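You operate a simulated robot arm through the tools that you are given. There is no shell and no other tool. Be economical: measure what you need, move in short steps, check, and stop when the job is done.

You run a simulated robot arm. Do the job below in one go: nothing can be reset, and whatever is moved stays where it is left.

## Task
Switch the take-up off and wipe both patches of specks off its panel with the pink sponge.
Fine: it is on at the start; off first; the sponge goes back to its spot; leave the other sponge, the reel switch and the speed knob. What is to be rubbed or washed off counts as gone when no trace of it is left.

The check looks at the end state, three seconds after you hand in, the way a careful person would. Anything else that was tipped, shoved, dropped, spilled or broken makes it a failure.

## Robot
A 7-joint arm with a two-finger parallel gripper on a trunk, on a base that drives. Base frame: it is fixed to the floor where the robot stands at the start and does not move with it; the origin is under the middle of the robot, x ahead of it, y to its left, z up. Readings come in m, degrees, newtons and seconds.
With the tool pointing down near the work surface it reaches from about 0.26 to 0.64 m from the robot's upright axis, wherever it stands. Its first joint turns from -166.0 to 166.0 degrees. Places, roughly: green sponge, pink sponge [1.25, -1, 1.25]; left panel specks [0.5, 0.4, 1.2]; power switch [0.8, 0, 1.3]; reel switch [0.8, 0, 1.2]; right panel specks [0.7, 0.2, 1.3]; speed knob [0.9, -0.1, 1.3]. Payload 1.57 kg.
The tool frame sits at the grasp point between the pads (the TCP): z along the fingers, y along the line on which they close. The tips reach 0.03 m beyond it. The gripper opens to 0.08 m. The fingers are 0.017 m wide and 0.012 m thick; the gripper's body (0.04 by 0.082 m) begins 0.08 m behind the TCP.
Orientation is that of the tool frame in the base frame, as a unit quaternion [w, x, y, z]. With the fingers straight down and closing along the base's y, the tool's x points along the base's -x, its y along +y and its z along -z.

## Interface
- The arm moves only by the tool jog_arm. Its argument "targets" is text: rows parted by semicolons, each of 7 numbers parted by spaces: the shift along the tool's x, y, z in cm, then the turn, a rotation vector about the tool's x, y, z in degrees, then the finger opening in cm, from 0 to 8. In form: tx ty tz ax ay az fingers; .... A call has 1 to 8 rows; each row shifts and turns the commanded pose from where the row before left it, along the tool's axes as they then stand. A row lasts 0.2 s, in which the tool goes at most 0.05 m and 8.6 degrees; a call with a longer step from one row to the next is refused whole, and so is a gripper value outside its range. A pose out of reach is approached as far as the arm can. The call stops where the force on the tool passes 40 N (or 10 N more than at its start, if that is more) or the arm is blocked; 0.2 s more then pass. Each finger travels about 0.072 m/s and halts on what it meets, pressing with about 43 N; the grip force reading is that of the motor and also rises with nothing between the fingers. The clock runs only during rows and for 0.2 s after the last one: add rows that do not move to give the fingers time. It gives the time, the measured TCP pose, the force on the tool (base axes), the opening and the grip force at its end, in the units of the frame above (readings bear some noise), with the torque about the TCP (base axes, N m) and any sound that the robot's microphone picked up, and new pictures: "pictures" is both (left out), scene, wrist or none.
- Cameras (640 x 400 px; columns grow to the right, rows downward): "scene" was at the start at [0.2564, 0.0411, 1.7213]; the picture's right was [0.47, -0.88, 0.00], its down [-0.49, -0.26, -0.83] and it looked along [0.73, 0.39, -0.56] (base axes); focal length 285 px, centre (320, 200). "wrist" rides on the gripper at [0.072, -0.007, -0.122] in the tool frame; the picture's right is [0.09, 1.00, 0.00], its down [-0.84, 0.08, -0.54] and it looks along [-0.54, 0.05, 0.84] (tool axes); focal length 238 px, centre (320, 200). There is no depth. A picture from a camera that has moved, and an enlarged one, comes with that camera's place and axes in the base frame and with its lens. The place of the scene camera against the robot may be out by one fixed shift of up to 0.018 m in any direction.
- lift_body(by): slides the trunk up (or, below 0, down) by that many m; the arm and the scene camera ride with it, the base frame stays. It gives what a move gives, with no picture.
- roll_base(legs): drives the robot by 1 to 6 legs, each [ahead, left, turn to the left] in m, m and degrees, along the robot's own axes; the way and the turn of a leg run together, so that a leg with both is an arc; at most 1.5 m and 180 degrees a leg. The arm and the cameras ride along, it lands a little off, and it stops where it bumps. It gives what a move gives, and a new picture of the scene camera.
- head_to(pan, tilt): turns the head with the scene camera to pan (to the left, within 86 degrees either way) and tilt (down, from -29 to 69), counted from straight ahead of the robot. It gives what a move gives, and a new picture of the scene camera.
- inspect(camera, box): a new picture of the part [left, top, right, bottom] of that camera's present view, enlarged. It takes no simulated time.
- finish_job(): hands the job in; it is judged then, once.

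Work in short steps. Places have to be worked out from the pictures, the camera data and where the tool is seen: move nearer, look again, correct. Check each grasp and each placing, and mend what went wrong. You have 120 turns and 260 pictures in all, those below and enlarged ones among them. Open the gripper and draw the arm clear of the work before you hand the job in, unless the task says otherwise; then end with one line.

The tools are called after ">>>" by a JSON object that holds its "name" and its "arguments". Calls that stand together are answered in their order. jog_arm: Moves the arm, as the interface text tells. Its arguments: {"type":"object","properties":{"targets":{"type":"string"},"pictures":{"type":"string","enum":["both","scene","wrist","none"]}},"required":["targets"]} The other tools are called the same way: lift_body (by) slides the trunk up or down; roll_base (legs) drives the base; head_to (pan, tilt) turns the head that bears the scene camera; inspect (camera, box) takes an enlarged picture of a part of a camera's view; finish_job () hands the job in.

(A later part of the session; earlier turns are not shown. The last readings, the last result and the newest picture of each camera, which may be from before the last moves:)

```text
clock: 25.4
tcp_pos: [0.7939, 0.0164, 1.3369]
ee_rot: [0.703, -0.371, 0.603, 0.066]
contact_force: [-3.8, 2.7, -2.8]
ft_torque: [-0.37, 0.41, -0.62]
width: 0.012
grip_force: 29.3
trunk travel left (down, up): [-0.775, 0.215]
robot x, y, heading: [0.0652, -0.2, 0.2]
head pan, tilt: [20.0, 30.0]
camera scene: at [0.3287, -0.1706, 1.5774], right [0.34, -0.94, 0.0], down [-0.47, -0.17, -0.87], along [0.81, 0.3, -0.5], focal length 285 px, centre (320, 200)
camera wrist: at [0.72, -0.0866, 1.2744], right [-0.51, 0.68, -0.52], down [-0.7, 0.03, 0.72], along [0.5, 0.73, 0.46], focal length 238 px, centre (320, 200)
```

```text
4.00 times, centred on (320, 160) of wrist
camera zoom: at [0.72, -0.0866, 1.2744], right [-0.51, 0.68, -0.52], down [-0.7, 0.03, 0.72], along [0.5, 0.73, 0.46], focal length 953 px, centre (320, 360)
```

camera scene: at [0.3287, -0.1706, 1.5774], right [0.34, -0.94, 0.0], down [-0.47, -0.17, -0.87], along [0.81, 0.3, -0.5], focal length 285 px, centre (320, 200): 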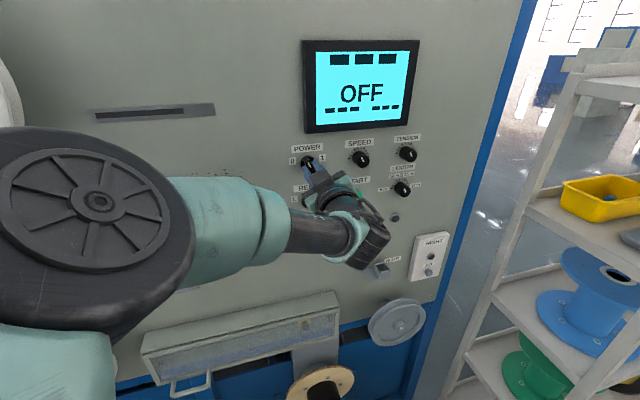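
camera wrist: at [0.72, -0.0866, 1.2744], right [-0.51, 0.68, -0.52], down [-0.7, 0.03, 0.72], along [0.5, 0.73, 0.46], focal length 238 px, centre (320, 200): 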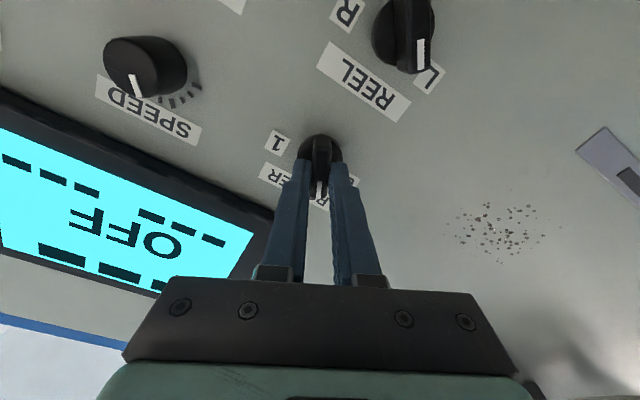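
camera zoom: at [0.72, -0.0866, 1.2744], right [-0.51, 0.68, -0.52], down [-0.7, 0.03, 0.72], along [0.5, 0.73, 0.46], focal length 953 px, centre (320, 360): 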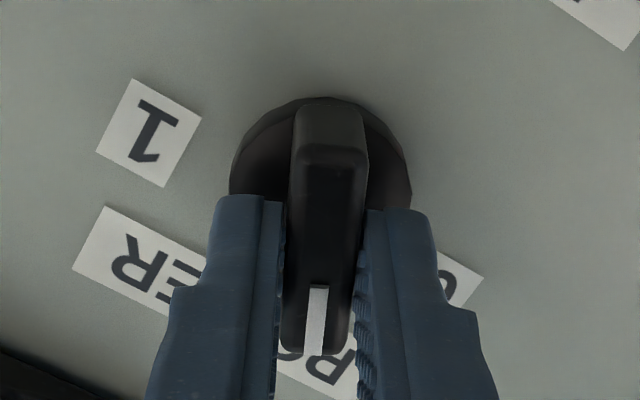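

Display reads OFF. I turn another 14° to seat it fully at 0.

>>> {"name": "jog_arm", "arguments": {"targets": "0 0 0 0 0 -7 0.5; 0 0 0 0 0 -7 0.5; 0 0 0 0 0 0 0.5", "pictures": "none"}}

>>> {"name": "jog_arm", "arguments": {"targets": "0 0 0 0 0 0 3; 0 0 0 0 0 0 4; 0 0 -4 0 0 0 4; 0 0 -4 0 0 0 4", "pictures": "wrist"}}

```text
clock: 26.2
tcp_pos: [0.795, 0.0171, 1.3365]
ee_rot: [0.706, -0.44, 0.554, -0.02]
contact_force: [-5.5, 4.4, -6.6]
ft_torque: [-0.02, 0.02, -0.26]
width: 0.0116
grip_force: 28.9
trunk travel left (down, up): [-0.775, 0.215]
robot x, y, heading: [0.0676, -0.2023, -0.2]
head pan, tilt: [20.0, 30.0]
```

```text
clock: 27.2
tcp_pos: [0.7302, -0.0327, 1.3381]
ee_rot: [0.707, -0.438, 0.555, -0.02]
contact_force: [0.3, -0.3, 0.3]
ft_torque: [0.0, 0.0, -0.01]
width: 0.0398
grip_force: 0.1
trunk travel left (down, up): [-0.775, 0.215]
robot x, y, heading: [0.0642, -0.2026, -0.2]
head pan, tilt: [20.0, 30.0]
camera wrist: at [0.6633, -0.1475, 1.2862], right [-0.42, 0.56, -0.71], down [-0.79, 0.15, 0.59], along [0.44, 0.81, 0.38], focal length 238 px, centre (320, 200)
```

wrist: 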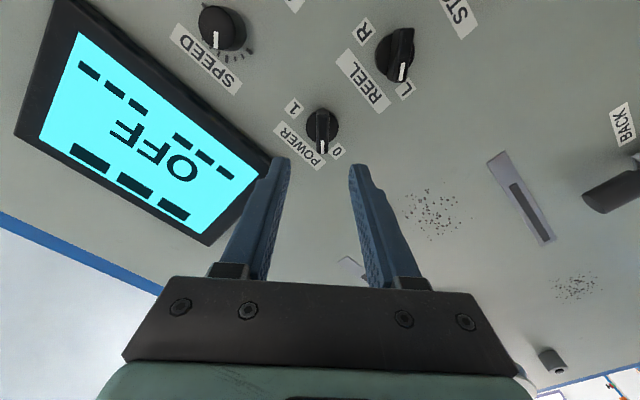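

Power is off and REEL is untouched. Now retreat from the panel and drive toward the shelf to look for the pink sponge.

>>> {"name": "roll_base", "arguments": {"legs": [[-0.25, -0.3, 0], [0, -0.3, 0]]}}

>>> {"name": "head_to", "arguments": {"pan": -12, "tilt": 20}}

```text
clock: 31.3
tcp_pos: [0.4784, -0.6319, 1.3384]
ee_rot: [0.706, -0.439, 0.555, -0.018]
contact_force: [0.6, 0.2, -0.6]
ft_torque: [-0.01, -0.01, 0.02]
width: 0.0403
grip_force: 0.0
trunk travel left (down, up): [-0.775, 0.215]
robot x, y, heading: [-0.1874, -0.7987, 0.1]
head pan, tilt: [20.0, 30.0]
camera scene: at [0.076, -0.7698, 1.5774], right [0.34, -0.94, 0.0], down [-0.47, -0.17, -0.87], along [0.81, 0.3, -0.5], focal length 285 px, centre (320, 200)
```

scene: 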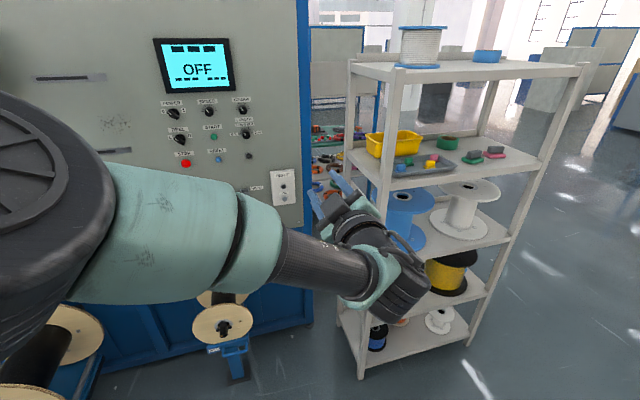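

```text
clock: 32.3
tcp_pos: [0.4772, -0.6307, 1.3381]
ee_rot: [0.706, -0.439, 0.555, -0.019]
contact_force: [-0.6, -0.4, -0.3]
ft_torque: [0.0, -0.02, -0.01]
width: 0.0402
grip_force: 0.0
trunk travel left (down, up): [-0.775, 0.215]
robot x, y, heading: [-0.1837, -0.798, 0.2]
head pan, tilt: [-12.0, 20.0]
camera scene: at [0.0822, -0.8199, 1.5934], right [-0.21, -0.98, 0.0], down [-0.33, 0.07, -0.94], along [0.92, -0.19, -0.34], focal length 285 px, centre (320, 200)
```

scene: 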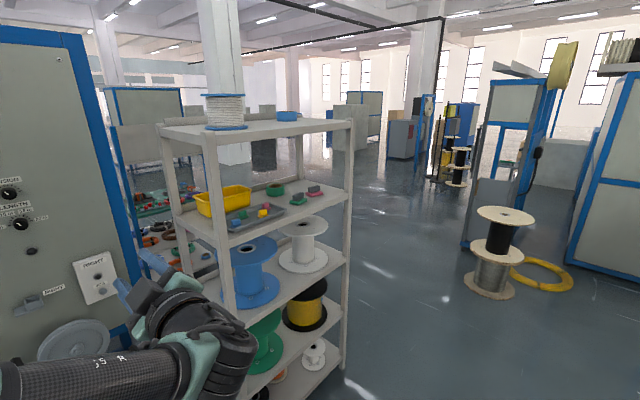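

>>> {"name": "inspect", "arguments": {"camera": "scene", "box": [180, 110, 370, 250]}}

```text
2.86 times, centred on (275, 180) of scene
camera zoom: at [0.0822, -0.8199, 1.5934], right [-0.21, -0.98, 0.0], down [-0.33, 0.07, -0.94], along [0.92, -0.19, -0.34], focal length 814 px, centre (449, 257)
```

zoom: 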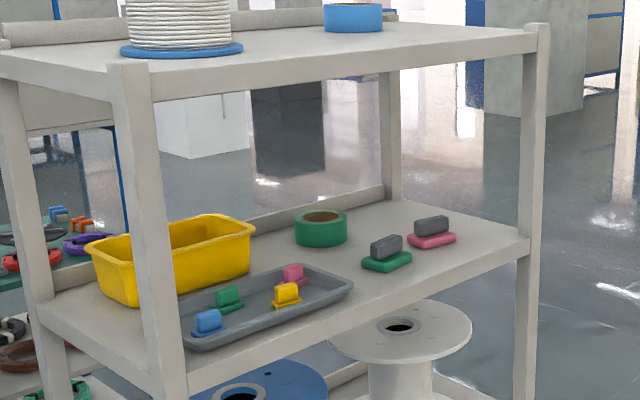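

Both sponges (pads with grey handles) stand at the right end of the second shelf; the pink triangulates to about (1.27, −1.04, 1.19). The shelf is parallel to the panel, so I turn to face it squarely and drive right until I'm in front of the sponges.

>>> {"name": "roll_base", "arguments": {"legs": [[0, 0, 36.4], [0, -1.05, 0]]}}

>>> {"name": "head_to", "arguments": {"pan": 0, "tilt": 28}}

```text
clock: 39.5
tcp_pos: [0.8785, -1.1498, 1.3368]
ee_rot: [0.679, -0.587, 0.396, 0.196]
contact_force: [0.6, 0.6, -0.3]
ft_torque: [0.01, 0.01, -0.02]
width: 0.0401
grip_force: 0.0
trunk travel left (down, up): [-0.775, 0.215]
robot x, y, heading: [0.4323, -1.67, 35.2]
head pan, tilt: [-12.0, 20.0]
camera scene: at [0.6653, -1.5376, 1.5934], right [0.39, -0.92, 0.0], down [-0.31, -0.14, -0.94], along [0.86, 0.37, -0.34], focal length 285 px, centre (320, 200)
```

scene: 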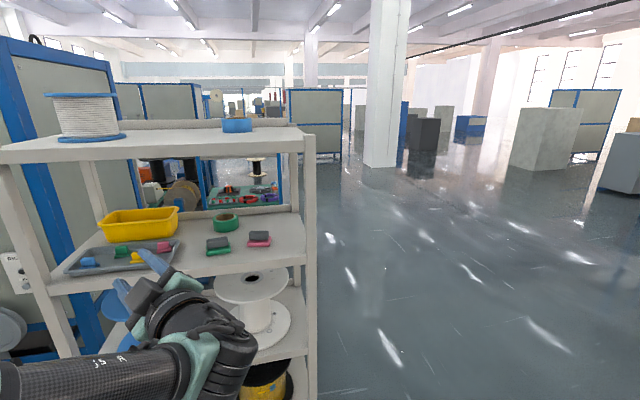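

```text
clock: 40.2
tcp_pos: [0.8786, -1.1517, 1.337]
ee_rot: [0.679, -0.586, 0.396, 0.196]
contact_force: [0.1, -0.3, 0.3]
ft_torque: [0.03, -0.01, -0.01]
width: 0.0402
grip_force: 0.1
trunk travel left (down, up): [-0.775, 0.215]
robot x, y, heading: [0.4338, -1.6743, 34.9]
head pan, tilt: [0.0, 28.0]
camera scene: at [0.6542, -1.5218, 1.5806], right [0.58, -0.82, 0.0], down [-0.38, -0.27, -0.88], along [0.72, 0.51, -0.47], focal length 285 px, centre (320, 200)
```

scene: 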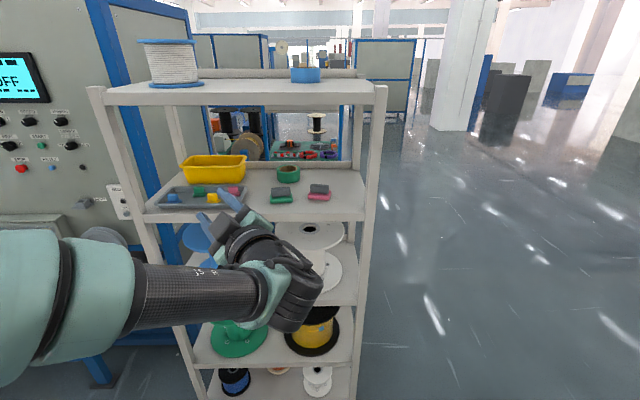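

Good frontal view; I enlarge the sponges.

>>> {"name": "inspect", "arguments": {"camera": "scene", "box": [250, 160, 370, 230]}}

```text
5.33 times, centred on (310, 195) of scene
camera zoom: at [0.6542, -1.5218, 1.5806], right [0.58, -0.82, 0.0], down [-0.38, -0.27, -0.88], along [0.72, 0.51, -0.47], focal length 1520 px, centre (373, 227)
```

zoom: 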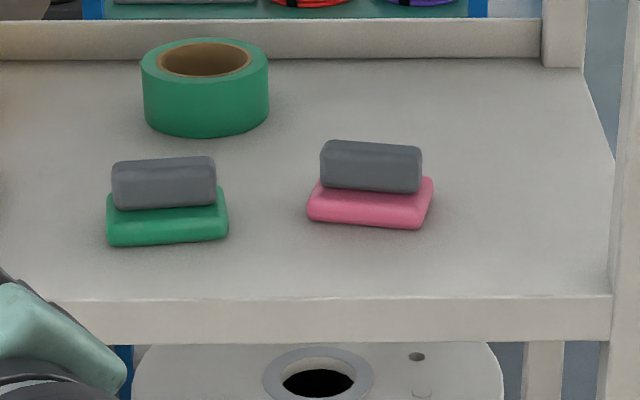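

Sponge is turned about 10° clockwise from the shelf line; handle ~5.7 cm long. I undo the tool's roll and begin yawing it toward the shelf.

>>> {"name": "jog_arm", "arguments": {"targets": "0 0 0 0 0 8 5; 0 0 0 0 0 8 6; 0 0 0 0 0 8 8; 0 0 0 0 0 8 8; 0 0 0 0 0 8 8; 0 0 0 8 0 0 8; 0 0 0 8 0 0 8; 0 0 0 8 0 0 8", "pictures": "none"}}

>>> {"name": "jog_arm", "arguments": {"targets": "0 0 0 8 0 0 8; 0 0 0 8 0 0 8; 0 0 0 6 0 0 8; 0 0 0 0 8 0 8; 0 0 0 0 8 0 8; 0 0 0 0 8 0 8; 0 0 0 0 8 0 8; 0 0 0 0 8 0 8", "pictures": "both"}}

```text
clock: 42.2
tcp_pos: [0.8933, -1.1621, 1.2843]
ee_rot: [0.571, -0.397, 0.624, 0.355]
contact_force: [0.0, 0.3, -0.2]
ft_torque: [0.01, 0.04, 0.03]
width: 0.0799
grip_force: 0.0
out of reach, approached as far as the arm can: row 6, 7, 8
trunk travel left (down, up): [-0.775, 0.215]
robot x, y, heading: [0.4313, -1.6695, 35.3]
head pan, tilt: [0.0, 28.0]
stopped in row 8: the arm was blocked; the commanded pose is now the measured one
```

```text
clock: 43.9
tcp_pos: [0.9552, -1.2407, 1.239]
ee_rot: [0.364, -0.421, 0.815, 0.163]
contact_force: [0.1, 0.0, -0.2]
ft_torque: [0.0, 0.01, 0.04]
width: 0.0799
grip_force: 0.0
out of reach, approached as far as the arm can: row 1, 2, 3
trunk travel left (down, up): [-0.775, 0.215]
robot x, y, heading: [0.431, -1.6757, 35.1]
head pan, tilt: [0.0, 28.0]
stopped in row 8: the arm was blocked; the commanded pose is now the measured one
camera scene: at [0.6541, -1.5214, 1.5805], right [0.58, -0.82, 0.0], down [-0.38, -0.27, -0.88], along [0.72, 0.51, -0.47], focal length 285 px, centre (320, 200)
camera wrist: at [0.8776, -1.3554, 1.2691], right [-0.84, 0.54, -0.11], down [0.01, 0.21, 0.98], along [0.55, 0.82, -0.18], focal length 238 px, centre (320, 200)
```

scene: 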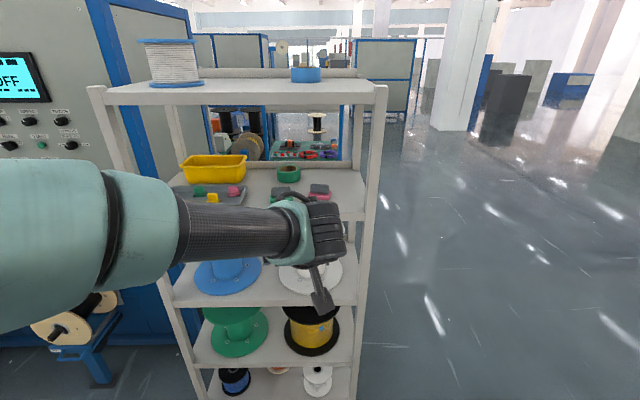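
wrist: 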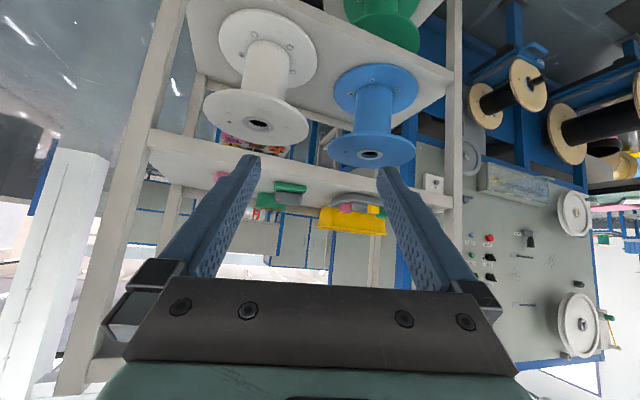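

The arm's wrist works only with the tool yawed left of the robot's heading, so I turn the base right 45° (as it stood at the panel) and set the tool again.

>>> {"name": "roll_base", "arguments": {"legs": [[0, 0, -45]]}}

>>> {"name": "jog_arm", "arguments": {"targets": "0 0 0 -5.5 0 -5 8; 0 0 0 -5.5 0 -5 8; 0 0 0 -5.5 0 -5 8", "pictures": "wrist"}}

```text
clock: 46.4
tcp_pos: [1.1059, -1.7425, 1.2392]
ee_rot: [0.399, -0.074, 0.914, 0.01]
contact_force: [-0.5, -0.4, -0.7]
ft_torque: [-0.02, -0.01, -0.02]
width: 0.0802
grip_force: 0.0
trunk travel left (down, up): [-0.775, 0.215]
robot x, y, heading: [0.4346, -1.6707, -10.1]
head pan, tilt: [0.0, 28.0]
camera scene: at [0.6978, -1.7196, 1.5805], right [-0.18, -0.98, 0.0], down [-0.46, 0.08, -0.88], along [0.87, -0.16, -0.47], focal length 285 px, centre (320, 200)
```

scene: 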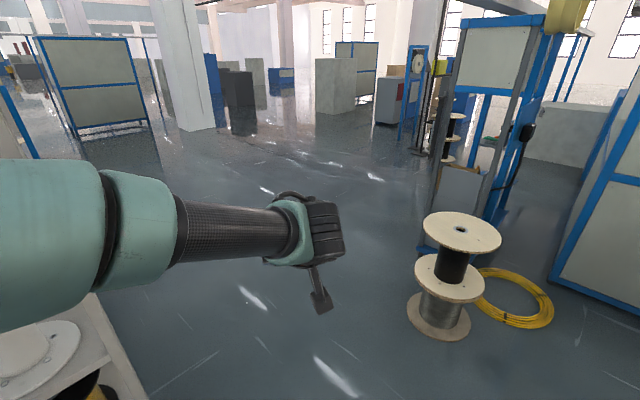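

```text
clock: 47.2
tcp_pos: [1.1067, -1.7435, 1.239]
ee_rot: [0.383, -0.248, 0.885, 0.089]
contact_force: [-0.1, 0.0, 0.4]
ft_torque: [0.0, -0.02, 0.02]
width: 0.0802
grip_force: 0.0
trunk travel left (down, up): [-0.775, 0.215]
robot x, y, heading: [0.4318, -1.6756, -10.4]
head pan, tilt: [0.0, 28.0]
camera wrist: at [0.9905, -1.8176, 1.271], right [-0.56, 0.82, -0.1], down [0.11, 0.19, 0.98], along [0.82, 0.54, -0.19], focal length 238 px, centre (320, 200)
```

wrist: 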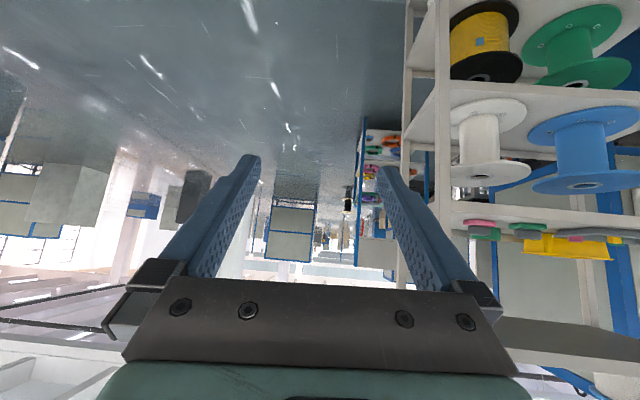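

Tool is now pitched ~44° down at yaw ~29°. Raise the trunk 15 cm and slide the base left to bring the tool in front of the pink sponge.

>>> {"name": "lift_body", "arguments": {"by": 0.15}}

>>> {"name": "roll_base", "arguments": {"legs": [[-0.16, 0.58, 0]]}}

>>> {"name": "jog_arm", "arguments": {"targets": "0 0 0 0 0 0 8", "pictures": "wrist"}}

```text
clock: 48.9
tcp_pos: [1.1061, -1.7435, 1.3901]
ee_rot: [0.382, -0.248, 0.886, 0.088]
contact_force: [0.4, 0.0, -0.4]
ft_torque: [-0.03, -0.01, 0.01]
width: 0.0801
grip_force: 0.0
trunk travel left (down, up): [-0.925, 0.065]
robot x, y, heading: [0.4275, -1.6732, -10.6]
head pan, tilt: [0.0, 28.0]
```

```text
clock: 52.4
tcp_pos: [1.0566, -1.145, 1.3894]
ee_rot: [0.382, -0.244, 0.887, 0.087]
contact_force: [0.1, 0.1, -0.1]
ft_torque: [-0.02, -0.01, 0.03]
width: 0.0801
grip_force: 0.1
trunk travel left (down, up): [-0.925, 0.065]
robot x, y, heading: [0.3828, -1.0683, -11.0]
head pan, tilt: [0.0, 28.0]
camera scene: at [0.6481, -1.1182, 1.7305], right [-0.19, -0.98, 0.0], down [-0.46, 0.09, -0.88], along [0.87, -0.17, -0.47], focal length 285 px, centre (320, 200)
```

scene: 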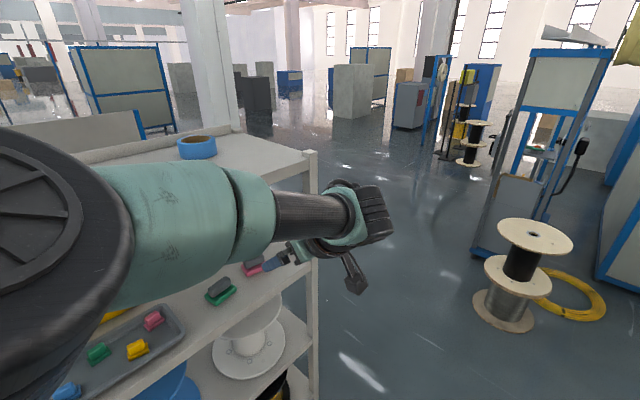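

```text
clock: 52.8
tcp_pos: [1.0559, -1.1452, 1.3894]
ee_rot: [0.382, -0.244, 0.887, 0.086]
contact_force: [-0.4, -0.7, -0.4]
ft_torque: [0.04, 0.0, 0.03]
width: 0.08
grip_force: 0.0
trunk travel left (down, up): [-0.925, 0.065]
robot x, y, heading: [0.3847, -1.0693, -10.8]
head pan, tilt: [0.0, 28.0]
camera wrist: at [0.9395, -1.2186, 1.4211], right [-0.55, 0.83, -0.1], down [0.11, 0.19, 0.98], along [0.83, 0.53, -0.19], focal length 238 px, centre (320, 200)
```

wrist: 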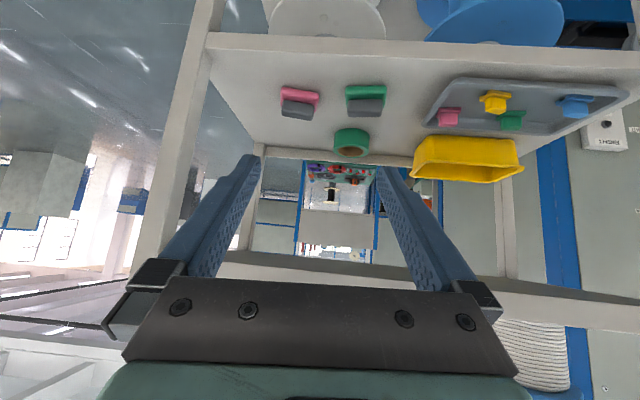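

The pink sponge lies ahead, about 3 cm to the right of the tool line and ~30 cm away. I centre laterally and approach 8 cm.

>>> {"name": "jog_arm", "arguments": {"targets": "-0.5 -1.7 4 0 0 0 8; -0.5 -1.7 4 0 0 0 8", "pictures": "both"}}

>>> {"name": "inspect", "arguments": {"camera": "wrist", "box": [240, 30, 400, 170]}}

```text
clock: 53.4
tcp_pos: [1.1296, -1.1423, 1.3428]
ee_rot: [0.382, -0.243, 0.887, 0.087]
contact_force: [0.1, -0.4, -0.5]
ft_torque: [0.03, 0.02, -0.02]
width: 0.0798
grip_force: 0.1
trunk travel left (down, up): [-0.925, 0.065]
robot x, y, heading: [0.3852, -1.0649, -10.8]
head pan, tilt: [0.0, 28.0]
camera scene: at [0.6495, -1.1188, 1.7303], right [-0.19, -0.98, 0.0], down [-0.46, 0.09, -0.88], along [0.87, -0.17, -0.47], focal length 285 px, centre (320, 200)
camera wrist: at [1.0138, -1.2157, 1.3751], right [-0.55, 0.83, -0.1], down [0.11, 0.19, 0.98], along [0.83, 0.53, -0.2], focal length 238 px, centre (320, 200)
```

scene: 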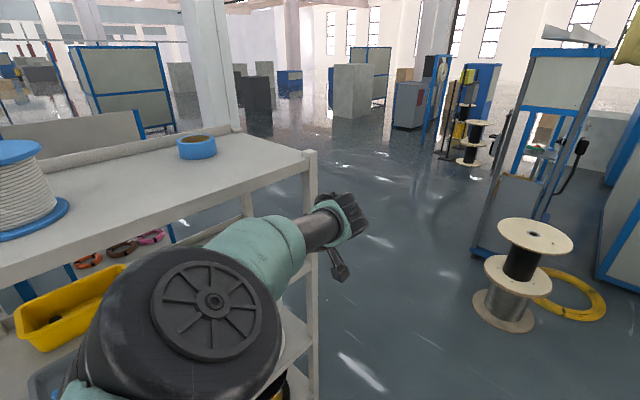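
wrist: 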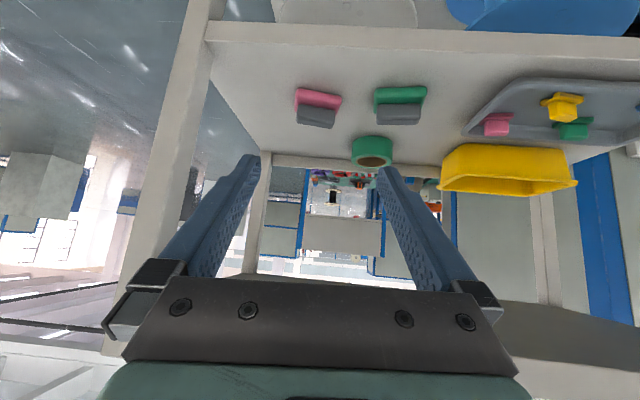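

```text
2.86 times, centred on (320, 100) of wrist
camera zoom: at [1.0138, -1.2157, 1.3751], right [-0.55, 0.83, -0.1], down [0.11, 0.19, 0.98], along [0.83, 0.53, -0.2], focal length 681 px, centre (320, 486)
```

zoom: 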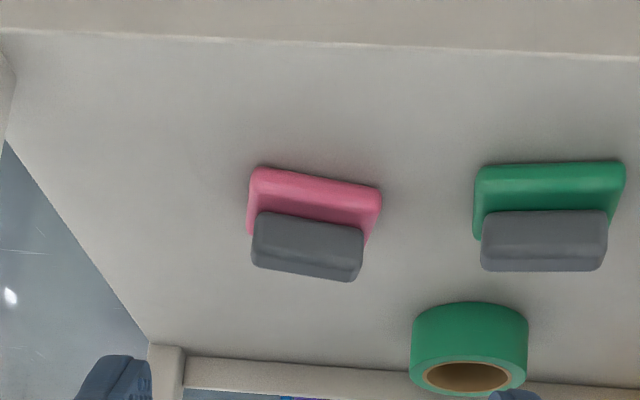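

Handle triangulates to (1.285, −1.064, 1.194). I trim the tool yaw by −6° to square with the handle and approach to 6 cm short.

>>> {"name": "jog_arm", "arguments": {"targets": "0 0 0 4.3 0.2 4.1 8; -0.3 0.45 3.8 0 0 0 8; -0.3 0.45 3.8 0 0 0 8; -0.3 0.45 3.8 0 0 0 8; -0.3 0.45 3.8 0 0 0 8", "pictures": "both"}}

>>> {"name": "inspect", "arguments": {"camera": "wrist", "box": [220, 80, 420, 220]}}

```text
clock: 54.5
tcp_pos: [1.1809, -1.113, 1.2932]
ee_rot: [0.386, -0.197, 0.899, 0.067]
contact_force: [-0.2, -0.3, -0.7]
ft_torque: [0.01, 0.05, 0.01]
width: 0.0801
grip_force: 0.0
out of reach, approached as far as the arm can: row 4, 5
trunk travel left (down, up): [-0.925, 0.065]
robot x, y, heading: [0.3832, -1.0675, -10.9]
head pan, tilt: [0.0, 28.0]
camera scene: at [0.6485, -1.1177, 1.7304], right [-0.19, -0.98, 0.0], down [-0.46, 0.09, -0.88], along [0.87, -0.17, -0.47], focal length 285 px, centre (320, 200)
camera wrist: at [1.056, -1.1732, 1.3262], right [-0.46, 0.88, -0.1], down [0.13, 0.18, 0.98], along [0.88, 0.44, -0.2], focal length 238 px, centre (320, 200)
```

scene: 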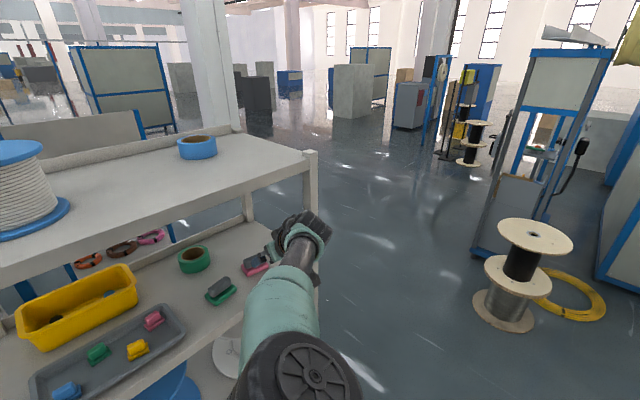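
wrist: 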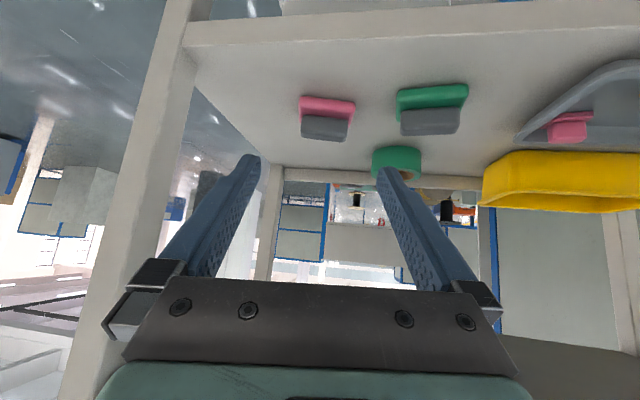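

```text
2.86 times, centred on (320, 150) of wrist
camera zoom: at [1.056, -1.1732, 1.3262], right [-0.46, 0.88, -0.1], down [0.13, 0.18, 0.98], along [0.88, 0.44, -0.2], focal length 681 px, centre (320, 343)
```

zoom: 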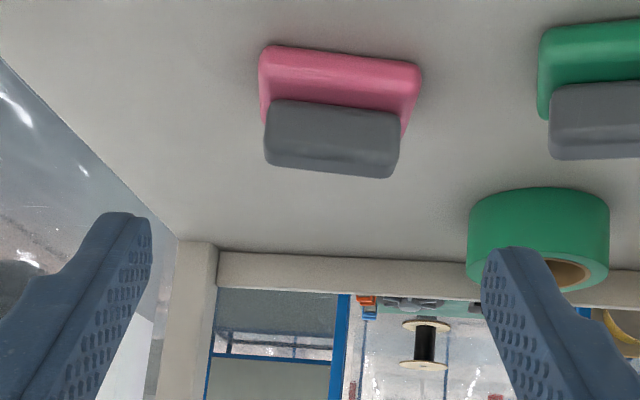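

Reach ends here, so use the base: lower the trunk 4 cm, then drive 9 cm toward the sponge.

>>> {"name": "lift_body", "arguments": {"by": -0.04}}

>>> {"name": "roll_base", "arguments": {"legs": [[0.075, 0.055, 0]]}}

>>> {"name": "inspect", "arguments": {"camera": "wrist", "box": [0, 0, 640, 400]}}

```text
clock: 55.4
tcp_pos: [1.1791, -1.1123, 1.2548]
ee_rot: [0.386, -0.198, 0.899, 0.066]
contact_force: [0.0, -0.2, -0.1]
ft_torque: [0.02, 0.04, 0.01]
width: 0.08
grip_force: 0.0
trunk travel left (down, up): [-0.885, 0.105]
robot x, y, heading: [0.3845, -1.0651, -10.9]
head pan, tilt: [0.0, 28.0]
```

```text
clock: 56.5
tcp_pos: [1.2635, -1.072, 1.2555]
ee_rot: [0.386, -0.197, 0.899, 0.065]
contact_force: [0.3, 0.3, 0.0]
ft_torque: [0.01, 0.02, -0.01]
width: 0.0799
grip_force: 0.1
trunk travel left (down, up): [-0.885, 0.105]
robot x, y, heading: [0.4697, -1.0286, -10.7]
head pan, tilt: [0.0, 28.0]
camera scene: at [0.7322, -1.0782, 1.6906], right [-0.19, -0.98, 0.0], down [-0.46, 0.09, -0.88], along [0.87, -0.17, -0.47], focal length 285 px, centre (320, 200)
```

scene: 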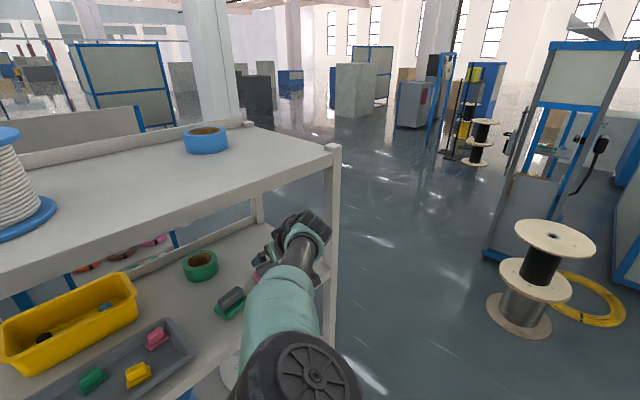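

```text
1.00 times, centred on (320, 200) of wrist (not enlarged: the box is as wide or as high as the picture)
camera zoom: at [1.1401, -1.1338, 1.2869], right [-0.46, 0.88, -0.1], down [0.13, 0.18, 0.98], along [0.88, 0.44, -0.19], focal length 238 px, centre (320, 200)
```

zoom: 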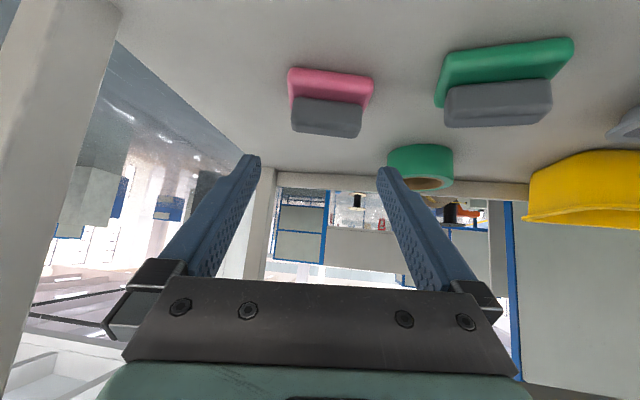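

Handle is centred between the fingers laterally. I descend the remaining 5 cm in two steps.

>>> {"name": "jog_arm", "arguments": {"targets": "0.9 0.1 1.4 0 0 0 8; 0.9 0 1.4 0 0 0 8", "pictures": "wrist"}}

>>> {"name": "inspect", "arguments": {"camera": "wrist", "box": [220, 80, 420, 220]}}

```text
clock: 57.1
tcp_pos: [1.2598, -1.0633, 1.2235]
ee_rot: [0.387, -0.197, 0.898, 0.066]
contact_force: [-1.0, -0.1, -1.1]
ft_torque: [-0.05, -0.05, 0.01]
width: 0.08
grip_force: 0.0
out of reach, approached as far as the arm can: row 1, 2
trunk travel left (down, up): [-0.885, 0.105]
robot x, y, heading: [0.4695, -1.0279, -11.1]
head pan, tilt: [0.0, 28.0]
camera wrist: at [1.1364, -1.125, 1.2563], right [-0.46, 0.88, -0.1], down [0.13, 0.18, 0.98], along [0.88, 0.44, -0.2], focal length 238 px, centre (320, 200)
```

wrist: 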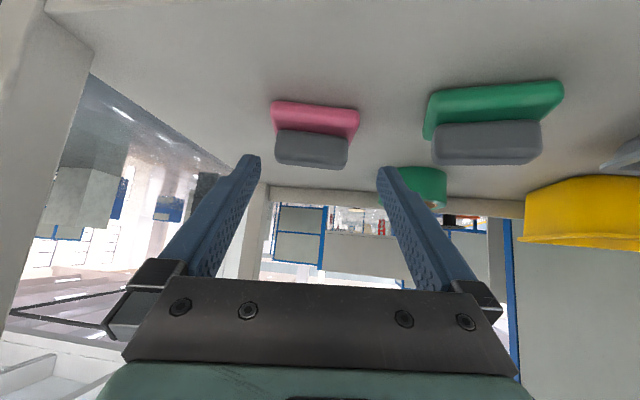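

```text
2.86 times, centred on (320, 150) of wrist
camera zoom: at [1.1364, -1.125, 1.2563], right [-0.46, 0.88, -0.1], down [0.13, 0.18, 0.98], along [0.88, 0.44, -0.2], focal length 681 px, centre (320, 343)
```

zoom: 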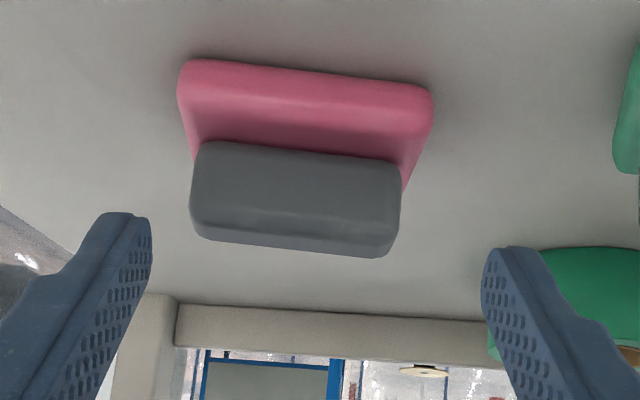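

I'm at the reach limit again, so I nudge the base 3 cm forward to gain slack, then look.

>>> {"name": "roll_base", "arguments": {"legs": [[0.03, -0.004, 0]]}}

>>> {"name": "jog_arm", "arguments": {"targets": "0 -0.3 0 0 0 0 8", "pictures": "wrist"}}

>>> {"name": "inspect", "arguments": {"camera": "wrist", "box": [220, 80, 420, 220]}}

```text
clock: 57.9
tcp_pos: [1.2863, -1.073, 1.2274]
ee_rot: [0.387, -0.199, 0.898, 0.066]
contact_force: [0.3, -0.2, 0.9]
ft_torque: [-0.01, 0.02, 0.02]
width: 0.08
grip_force: 0.0
trunk travel left (down, up): [-0.885, 0.105]
robot x, y, heading: [0.4943, -1.0363, -11.0]
head pan, tilt: [0.0, 28.0]
camera scene: at [0.7581, -1.0865, 1.6912], right [-0.19, -0.98, 0.0], down [-0.46, 0.09, -0.88], along [0.87, -0.17, -0.47], focal length 285 px, centre (320, 200)
```

scene: 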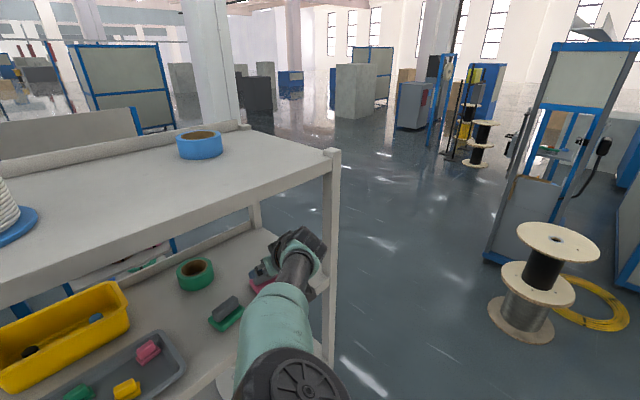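

```text
clock: 58.3
tcp_pos: [1.2879, -1.0732, 1.2268]
ee_rot: [0.387, -0.197, 0.898, 0.067]
contact_force: [0.1, -0.3, 0.0]
ft_torque: [0.0, 0.0, 0.0]
width: 0.0798
grip_force: 0.0
trunk travel left (down, up): [-0.885, 0.105]
robot x, y, heading: [0.4955, -1.0377, -11.1]
head pan, tilt: [0.0, 28.0]
camera wrist: at [1.1637, -1.1351, 1.2579], right [-0.46, 0.88, -0.1], down [0.13, 0.18, 0.98], along [0.88, 0.44, -0.19], focal length 238 px, centre (320, 200)
```

wrist: 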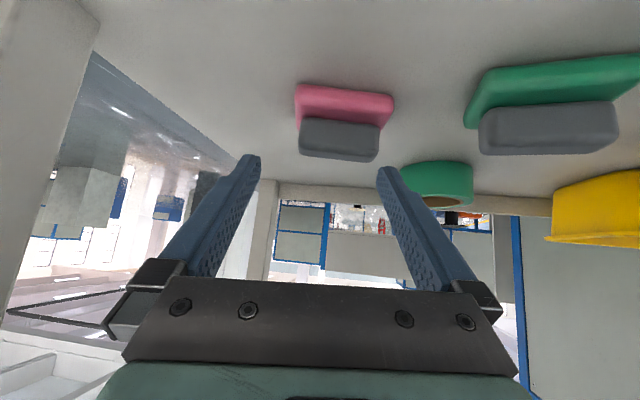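

```text
2.86 times, centred on (320, 150) of wrist
camera zoom: at [1.1637, -1.1351, 1.2579], right [-0.46, 0.88, -0.1], down [0.13, 0.18, 0.98], along [0.88, 0.44, -0.19], focal length 681 px, centre (320, 343)
```

zoom: 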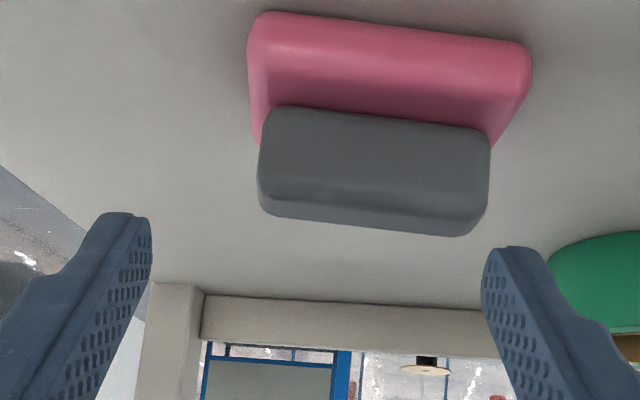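

Handle needs ~1.1 cm in +y; I centre it and descend most of the way.

>>> {"name": "jog_arm", "arguments": {"targets": "0.6 1.1 0.5 0 0 0 8; 0.8 0 0.6 0 0 0 8", "pictures": "wrist"}}

>>> {"name": "inspect", "arguments": {"camera": "wrist", "box": [220, 80, 420, 220]}}

```text
clock: 58.9
tcp_pos: [1.2845, -1.067, 1.208]
ee_rot: [0.387, -0.198, 0.898, 0.066]
contact_force: [0.5, -0.6, -0.1]
ft_torque: [0.01, -0.03, 0.02]
width: 0.0799
grip_force: 0.1
trunk travel left (down, up): [-0.885, 0.105]
robot x, y, heading: [0.5008, -1.0364, -11.2]
head pan, tilt: [0.0, 28.0]
camera wrist: at [1.1608, -1.1274, 1.2397], right [-0.46, 0.88, -0.1], down [0.13, 0.18, 0.98], along [0.88, 0.44, -0.19], focal length 238 px, centre (320, 200)
```

wrist: 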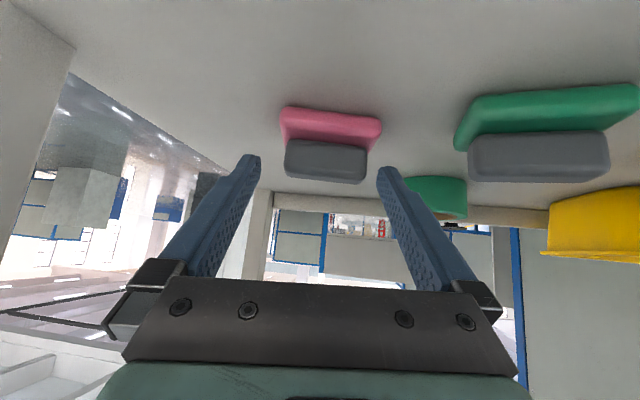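

```text
2.86 times, centred on (320, 150) of wrist
camera zoom: at [1.1608, -1.1274, 1.2397], right [-0.46, 0.88, -0.1], down [0.13, 0.18, 0.98], along [0.88, 0.44, -0.19], focal length 681 px, centre (320, 343)
```

zoom: 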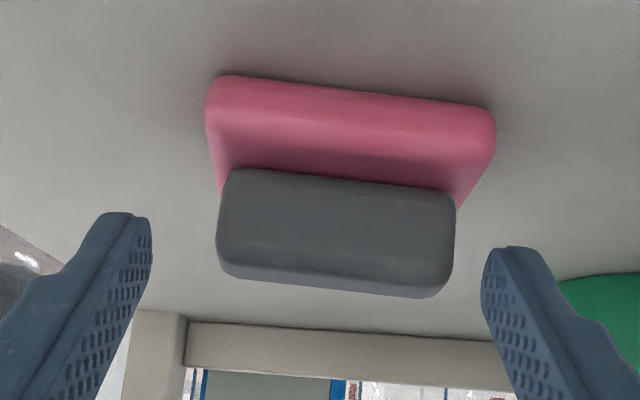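

The tips straddle the handle at its middle depth. Trim +0.3 cm in y, advance 0.5 cm, and close.

>>> {"name": "jog_arm", "arguments": {"targets": "0 0.3 0.5 0 0 0 8; 0 0 0 0 0 0 6; 0 0 0 0 0 0 5; 0 0 0 0 0 0 4; 0 0 0 0 0 0 4", "pictures": "wrist"}}

>>> {"name": "inspect", "arguments": {"camera": "wrist", "box": [220, 80, 420, 220]}}

```text
clock: 60.1
tcp_pos: [1.2846, -1.0614, 1.2036]
ee_rot: [0.386, -0.198, 0.899, 0.067]
contact_force: [1.1, -1.3, -0.4]
ft_torque: [0.02, 0.0, -0.01]
width: 0.0586
grip_force: 42.8
trunk travel left (down, up): [-0.885, 0.105]
robot x, y, heading: [0.4949, -1.0386, -10.5]
head pan, tilt: [0.0, 28.0]
camera wrist: at [1.1619, -1.1218, 1.2353], right [-0.46, 0.88, -0.1], down [0.13, 0.18, 0.98], along [0.88, 0.44, -0.19], focal length 238 px, centre (320, 200)
```

wrist: 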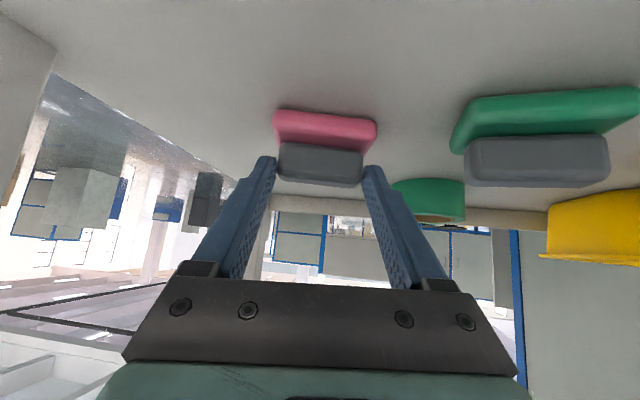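

```text
2.86 times, centred on (320, 150) of wrist
camera zoom: at [1.1619, -1.1218, 1.2353], right [-0.46, 0.88, -0.1], down [0.13, 0.18, 0.98], along [0.88, 0.44, -0.19], focal length 681 px, centre (320, 343)
```

zoom: 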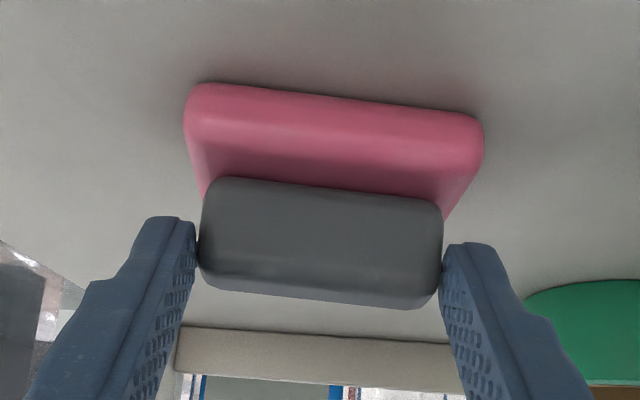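

Held at 5.86 cm, but only by the upper edge. I reopen, go 5 mm deeper and regrip.

>>> {"name": "jog_arm", "arguments": {"targets": "0 0 0 0 0 0 7; 0 0 0 0 0 0 8; 0.3 0 0.5 0 0 0 8; 0 0 0 0 0 0 6; 0 0 0 0 0 0 4.5; 0 0 0 0 0 0 4; 0 0 0 0 0 0 4", "pictures": "wrist"}}

>>> {"name": "inspect", "arguments": {"camera": "wrist", "box": [220, 80, 420, 220]}}

```text
clock: 61.7
tcp_pos: [1.2856, -1.0618, 1.2035]
ee_rot: [0.386, -0.198, 0.899, 0.067]
contact_force: [0.4, 0.7, -0.4]
ft_torque: [0.05, 0.0, -0.02]
width: 0.059
grip_force: 42.8
out of reach, approached as far as the arm can: row 3
trunk travel left (down, up): [-0.885, 0.105]
robot x, y, heading: [0.498, -1.0363, -10.8]
head pan, tilt: [0.0, 28.0]
camera wrist: at [1.1618, -1.1219, 1.2353], right [-0.46, 0.88, -0.1], down [0.13, 0.18, 0.98], along [0.88, 0.44, -0.19], focal length 238 px, centre (320, 200)
```

wrist: 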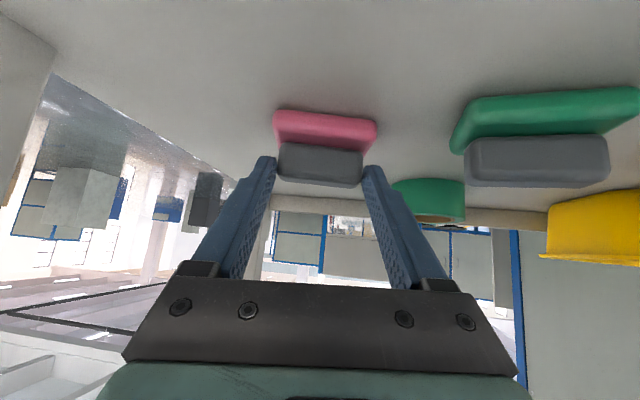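

```text
2.86 times, centred on (320, 150) of wrist
camera zoom: at [1.1618, -1.1219, 1.2353], right [-0.46, 0.88, -0.1], down [0.13, 0.18, 0.98], along [0.88, 0.44, -0.19], focal length 681 px, centre (320, 343)
```

zoom: 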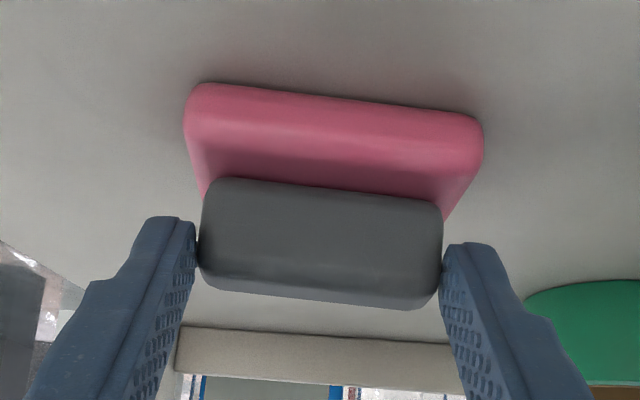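

Out of reach for the arm; I open and lower the trunk 8 mm instead, then regrip.

>>> {"name": "jog_arm", "arguments": {"targets": "0 0 0 0 0 0 7; 0 0 0 0 0 0 8; 0 0 0 0 0 0 8", "pictures": "none"}}

>>> {"name": "lift_body", "arguments": {"by": -0.008}}

>>> {"name": "jog_arm", "arguments": {"targets": "0 0 0 0 0 0 6; 0 0 0 0 0 0 4.5; 0 0 0 0 0 0 4; 0 0 0 0 0 0 4", "pictures": "wrist"}}

>>> {"name": "inspect", "arguments": {"camera": "wrist", "box": [220, 80, 420, 220]}}

```text
clock: 62.5
tcp_pos: [1.2842, -1.0625, 1.2038]
ee_rot: [0.386, -0.197, 0.899, 0.066]
contact_force: [-0.5, -0.6, -1.3]
ft_torque: [0.02, 0.02, -0.01]
width: 0.0798
grip_force: 0.1
trunk travel left (down, up): [-0.885, 0.105]
robot x, y, heading: [0.4948, -1.0366, -11.0]
head pan, tilt: [0.0, 28.0]
```

```text
clock: 63.1
tcp_pos: [1.2855, -1.0618, 1.1959]
ee_rot: [0.386, -0.198, 0.899, 0.066]
contact_force: [-0.3, -0.1, -0.4]
ft_torque: [0.0, 0.02, -0.02]
width: 0.0798
grip_force: 0.0
trunk travel left (down, up): [-0.877, 0.113]
robot x, y, heading: [0.4961, -1.0336, -10.7]
head pan, tilt: [0.0, 28.0]
```

```text
clock: 64.1
tcp_pos: [1.2842, -1.0613, 1.1946]
ee_rot: [0.386, -0.197, 0.899, 0.066]
contact_force: [0.2, 0.1, 1.1]
ft_torque: [0.05, 0.01, 0.02]
width: 0.0589
grip_force: 42.9
trunk travel left (down, up): [-0.877, 0.113]
robot x, y, heading: [0.4953, -1.0377, -10.9]
head pan, tilt: [0.0, 28.0]
camera wrist: at [1.1617, -1.1217, 1.2274], right [-0.46, 0.88, -0.1], down [0.13, 0.18, 0.98], along [0.88, 0.44, -0.19], focal length 238 px, centre (320, 200)
```

wrist: 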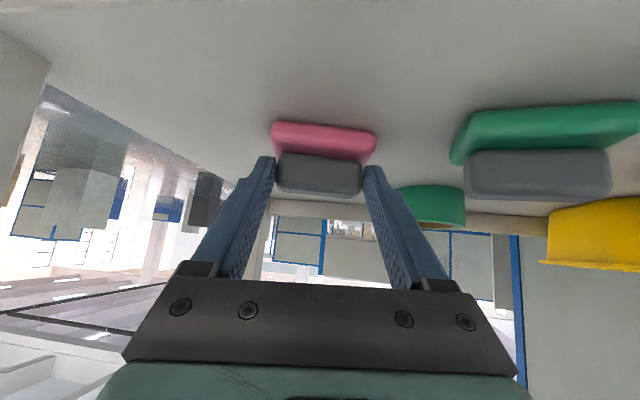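

```text
2.86 times, centred on (320, 150) of wrist
camera zoom: at [1.1617, -1.1217, 1.2274], right [-0.46, 0.88, -0.1], down [0.13, 0.18, 0.98], along [0.88, 0.44, -0.19], focal length 681 px, centre (320, 343)
```

zoom: 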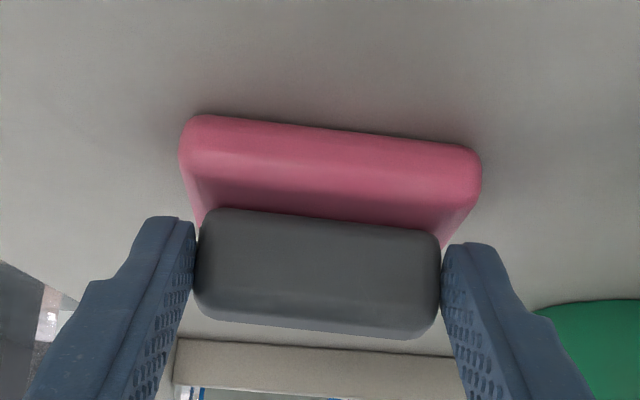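

Solid grip at mid-handle. Spot reference: TCP (1.2845, −1.0615, 1.195). Lift 3 cm with the trunk and back out.

>>> {"name": "lift_body", "arguments": {"by": 0.03}}

>>> {"name": "roll_base", "arguments": {"legs": [[-0.15, -0.09, 0], [-0.2, -0.1, 0]]}}

>>> {"name": "inspect", "arguments": {"camera": "wrist", "box": [0, 0, 640, 400]}}

```text
clock: 64.9
tcp_pos: [1.2858, -1.06, 1.2255]
ee_rot: [0.386, -0.198, 0.898, 0.066]
contact_force: [0.0, 0.2, -0.9]
ft_torque: [0.0, 0.01, 0.01]
width: 0.0399
grip_force: 0.0
trunk travel left (down, up): [-0.907, 0.083]
robot x, y, heading: [0.4974, -1.0386, -10.7]
head pan, tilt: [0.0, 28.0]
```

```text
clock: 67.7
tcp_pos: [0.9024, -1.1779, 1.2251]
ee_rot: [0.386, -0.199, 0.898, 0.066]
contact_force: [1.3, -0.3, -0.3]
ft_torque: [0.0, 0.0, -0.02]
width: 0.04
grip_force: 0.1
trunk travel left (down, up): [-0.907, 0.083]
robot x, y, heading: [0.113, -1.1563, -10.9]
head pan, tilt: [0.0, 28.0]
camera scene: at [0.3797, -1.2061, 1.7124], right [-0.19, -0.98, 0.0], down [-0.46, 0.09, -0.88], along [0.87, -0.16, -0.47], focal length 285 px, centre (320, 200)
```

scene: 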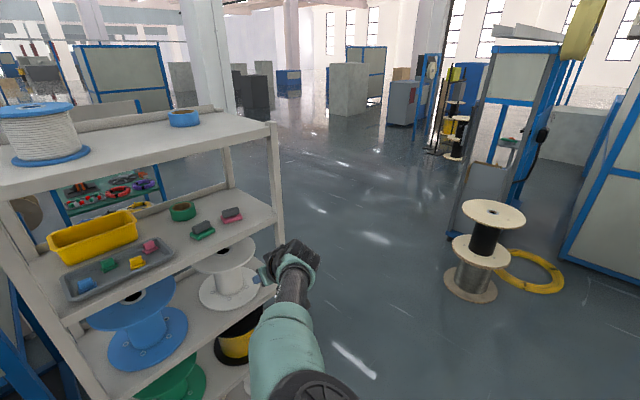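

```text
1.00 times, centred on (320, 200) of wrist (not enlarged: the box is as wide or as high as the picture)
camera zoom: at [0.7799, -1.2393, 1.2569], right [-0.46, 0.88, -0.1], down [0.13, 0.18, 0.98], along [0.88, 0.44, -0.2], focal length 238 px, centre (320, 200)
```

zoom: 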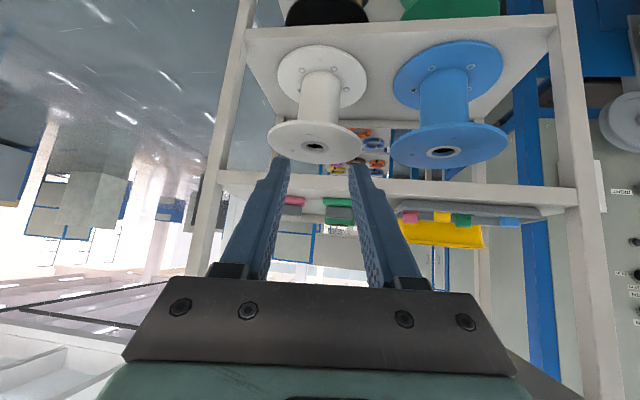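

The fingers slipped off on lifting: they only overlapped half the handle; the sponge still stands in place. I reopen and drive back to 5 cm short for a second look.

>>> {"name": "jog_arm", "arguments": {"targets": "0 0 0 0 0 0 6; 0 0 0 0 0 0 8; 0 0 0 0 0 0 8", "pictures": "none"}}

>>> {"name": "roll_base", "arguments": {"legs": [[0.308, 0.159, 0]]}}

>>> {"name": "inspect", "arguments": {"camera": "wrist", "box": [220, 60, 420, 200]}}

```text
clock: 68.5
tcp_pos: [0.902, -1.1781, 1.2259]
ee_rot: [0.386, -0.199, 0.898, 0.067]
contact_force: [0.9, 0.9, 1.1]
ft_torque: [-0.03, -0.01, -0.01]
width: 0.08
grip_force: 0.1
trunk travel left (down, up): [-0.907, 0.083]
robot x, y, heading: [0.1127, -1.157, -10.9]
head pan, tilt: [0.0, 28.0]
```

```text
clock: 70.7
tcp_pos: [1.2373, -1.0798, 1.2257]
ee_rot: [0.386, -0.199, 0.898, 0.067]
contact_force: [1.2, 0.8, -0.4]
ft_torque: [0.02, 0.01, -0.02]
width: 0.0799
grip_force: 0.1
trunk travel left (down, up): [-0.907, 0.083]
robot x, y, heading: [0.4514, -1.0614, -10.8]
head pan, tilt: [0.0, 28.0]
camera scene: at [0.7144, -1.1073, 1.7126], right [-0.19, -0.98, 0.0], down [-0.46, 0.09, -0.88], along [0.87, -0.17, -0.47], focal length 285 px, centre (320, 200)
```

scene: 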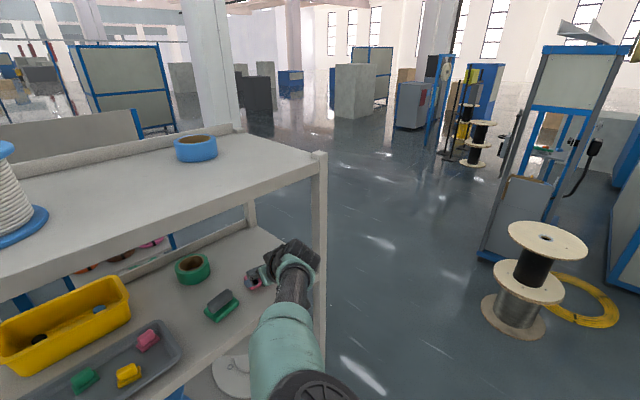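

```text
2.86 times, centred on (320, 130) of wrist
camera zoom: at [1.1149, -1.1409, 1.2575], right [-0.46, 0.88, -0.1], down [0.13, 0.18, 0.98], along [0.88, 0.44, -0.19], focal length 681 px, centre (320, 400)
```

zoom: 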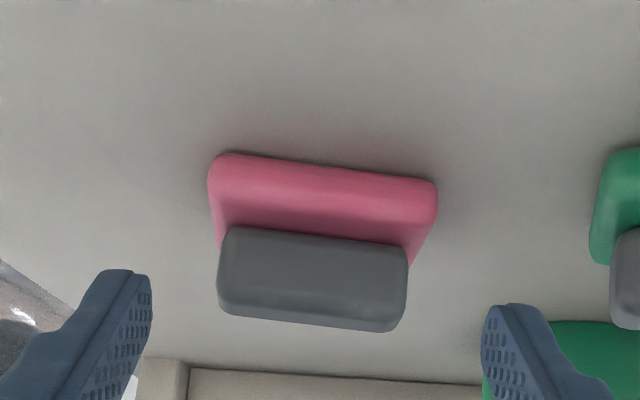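

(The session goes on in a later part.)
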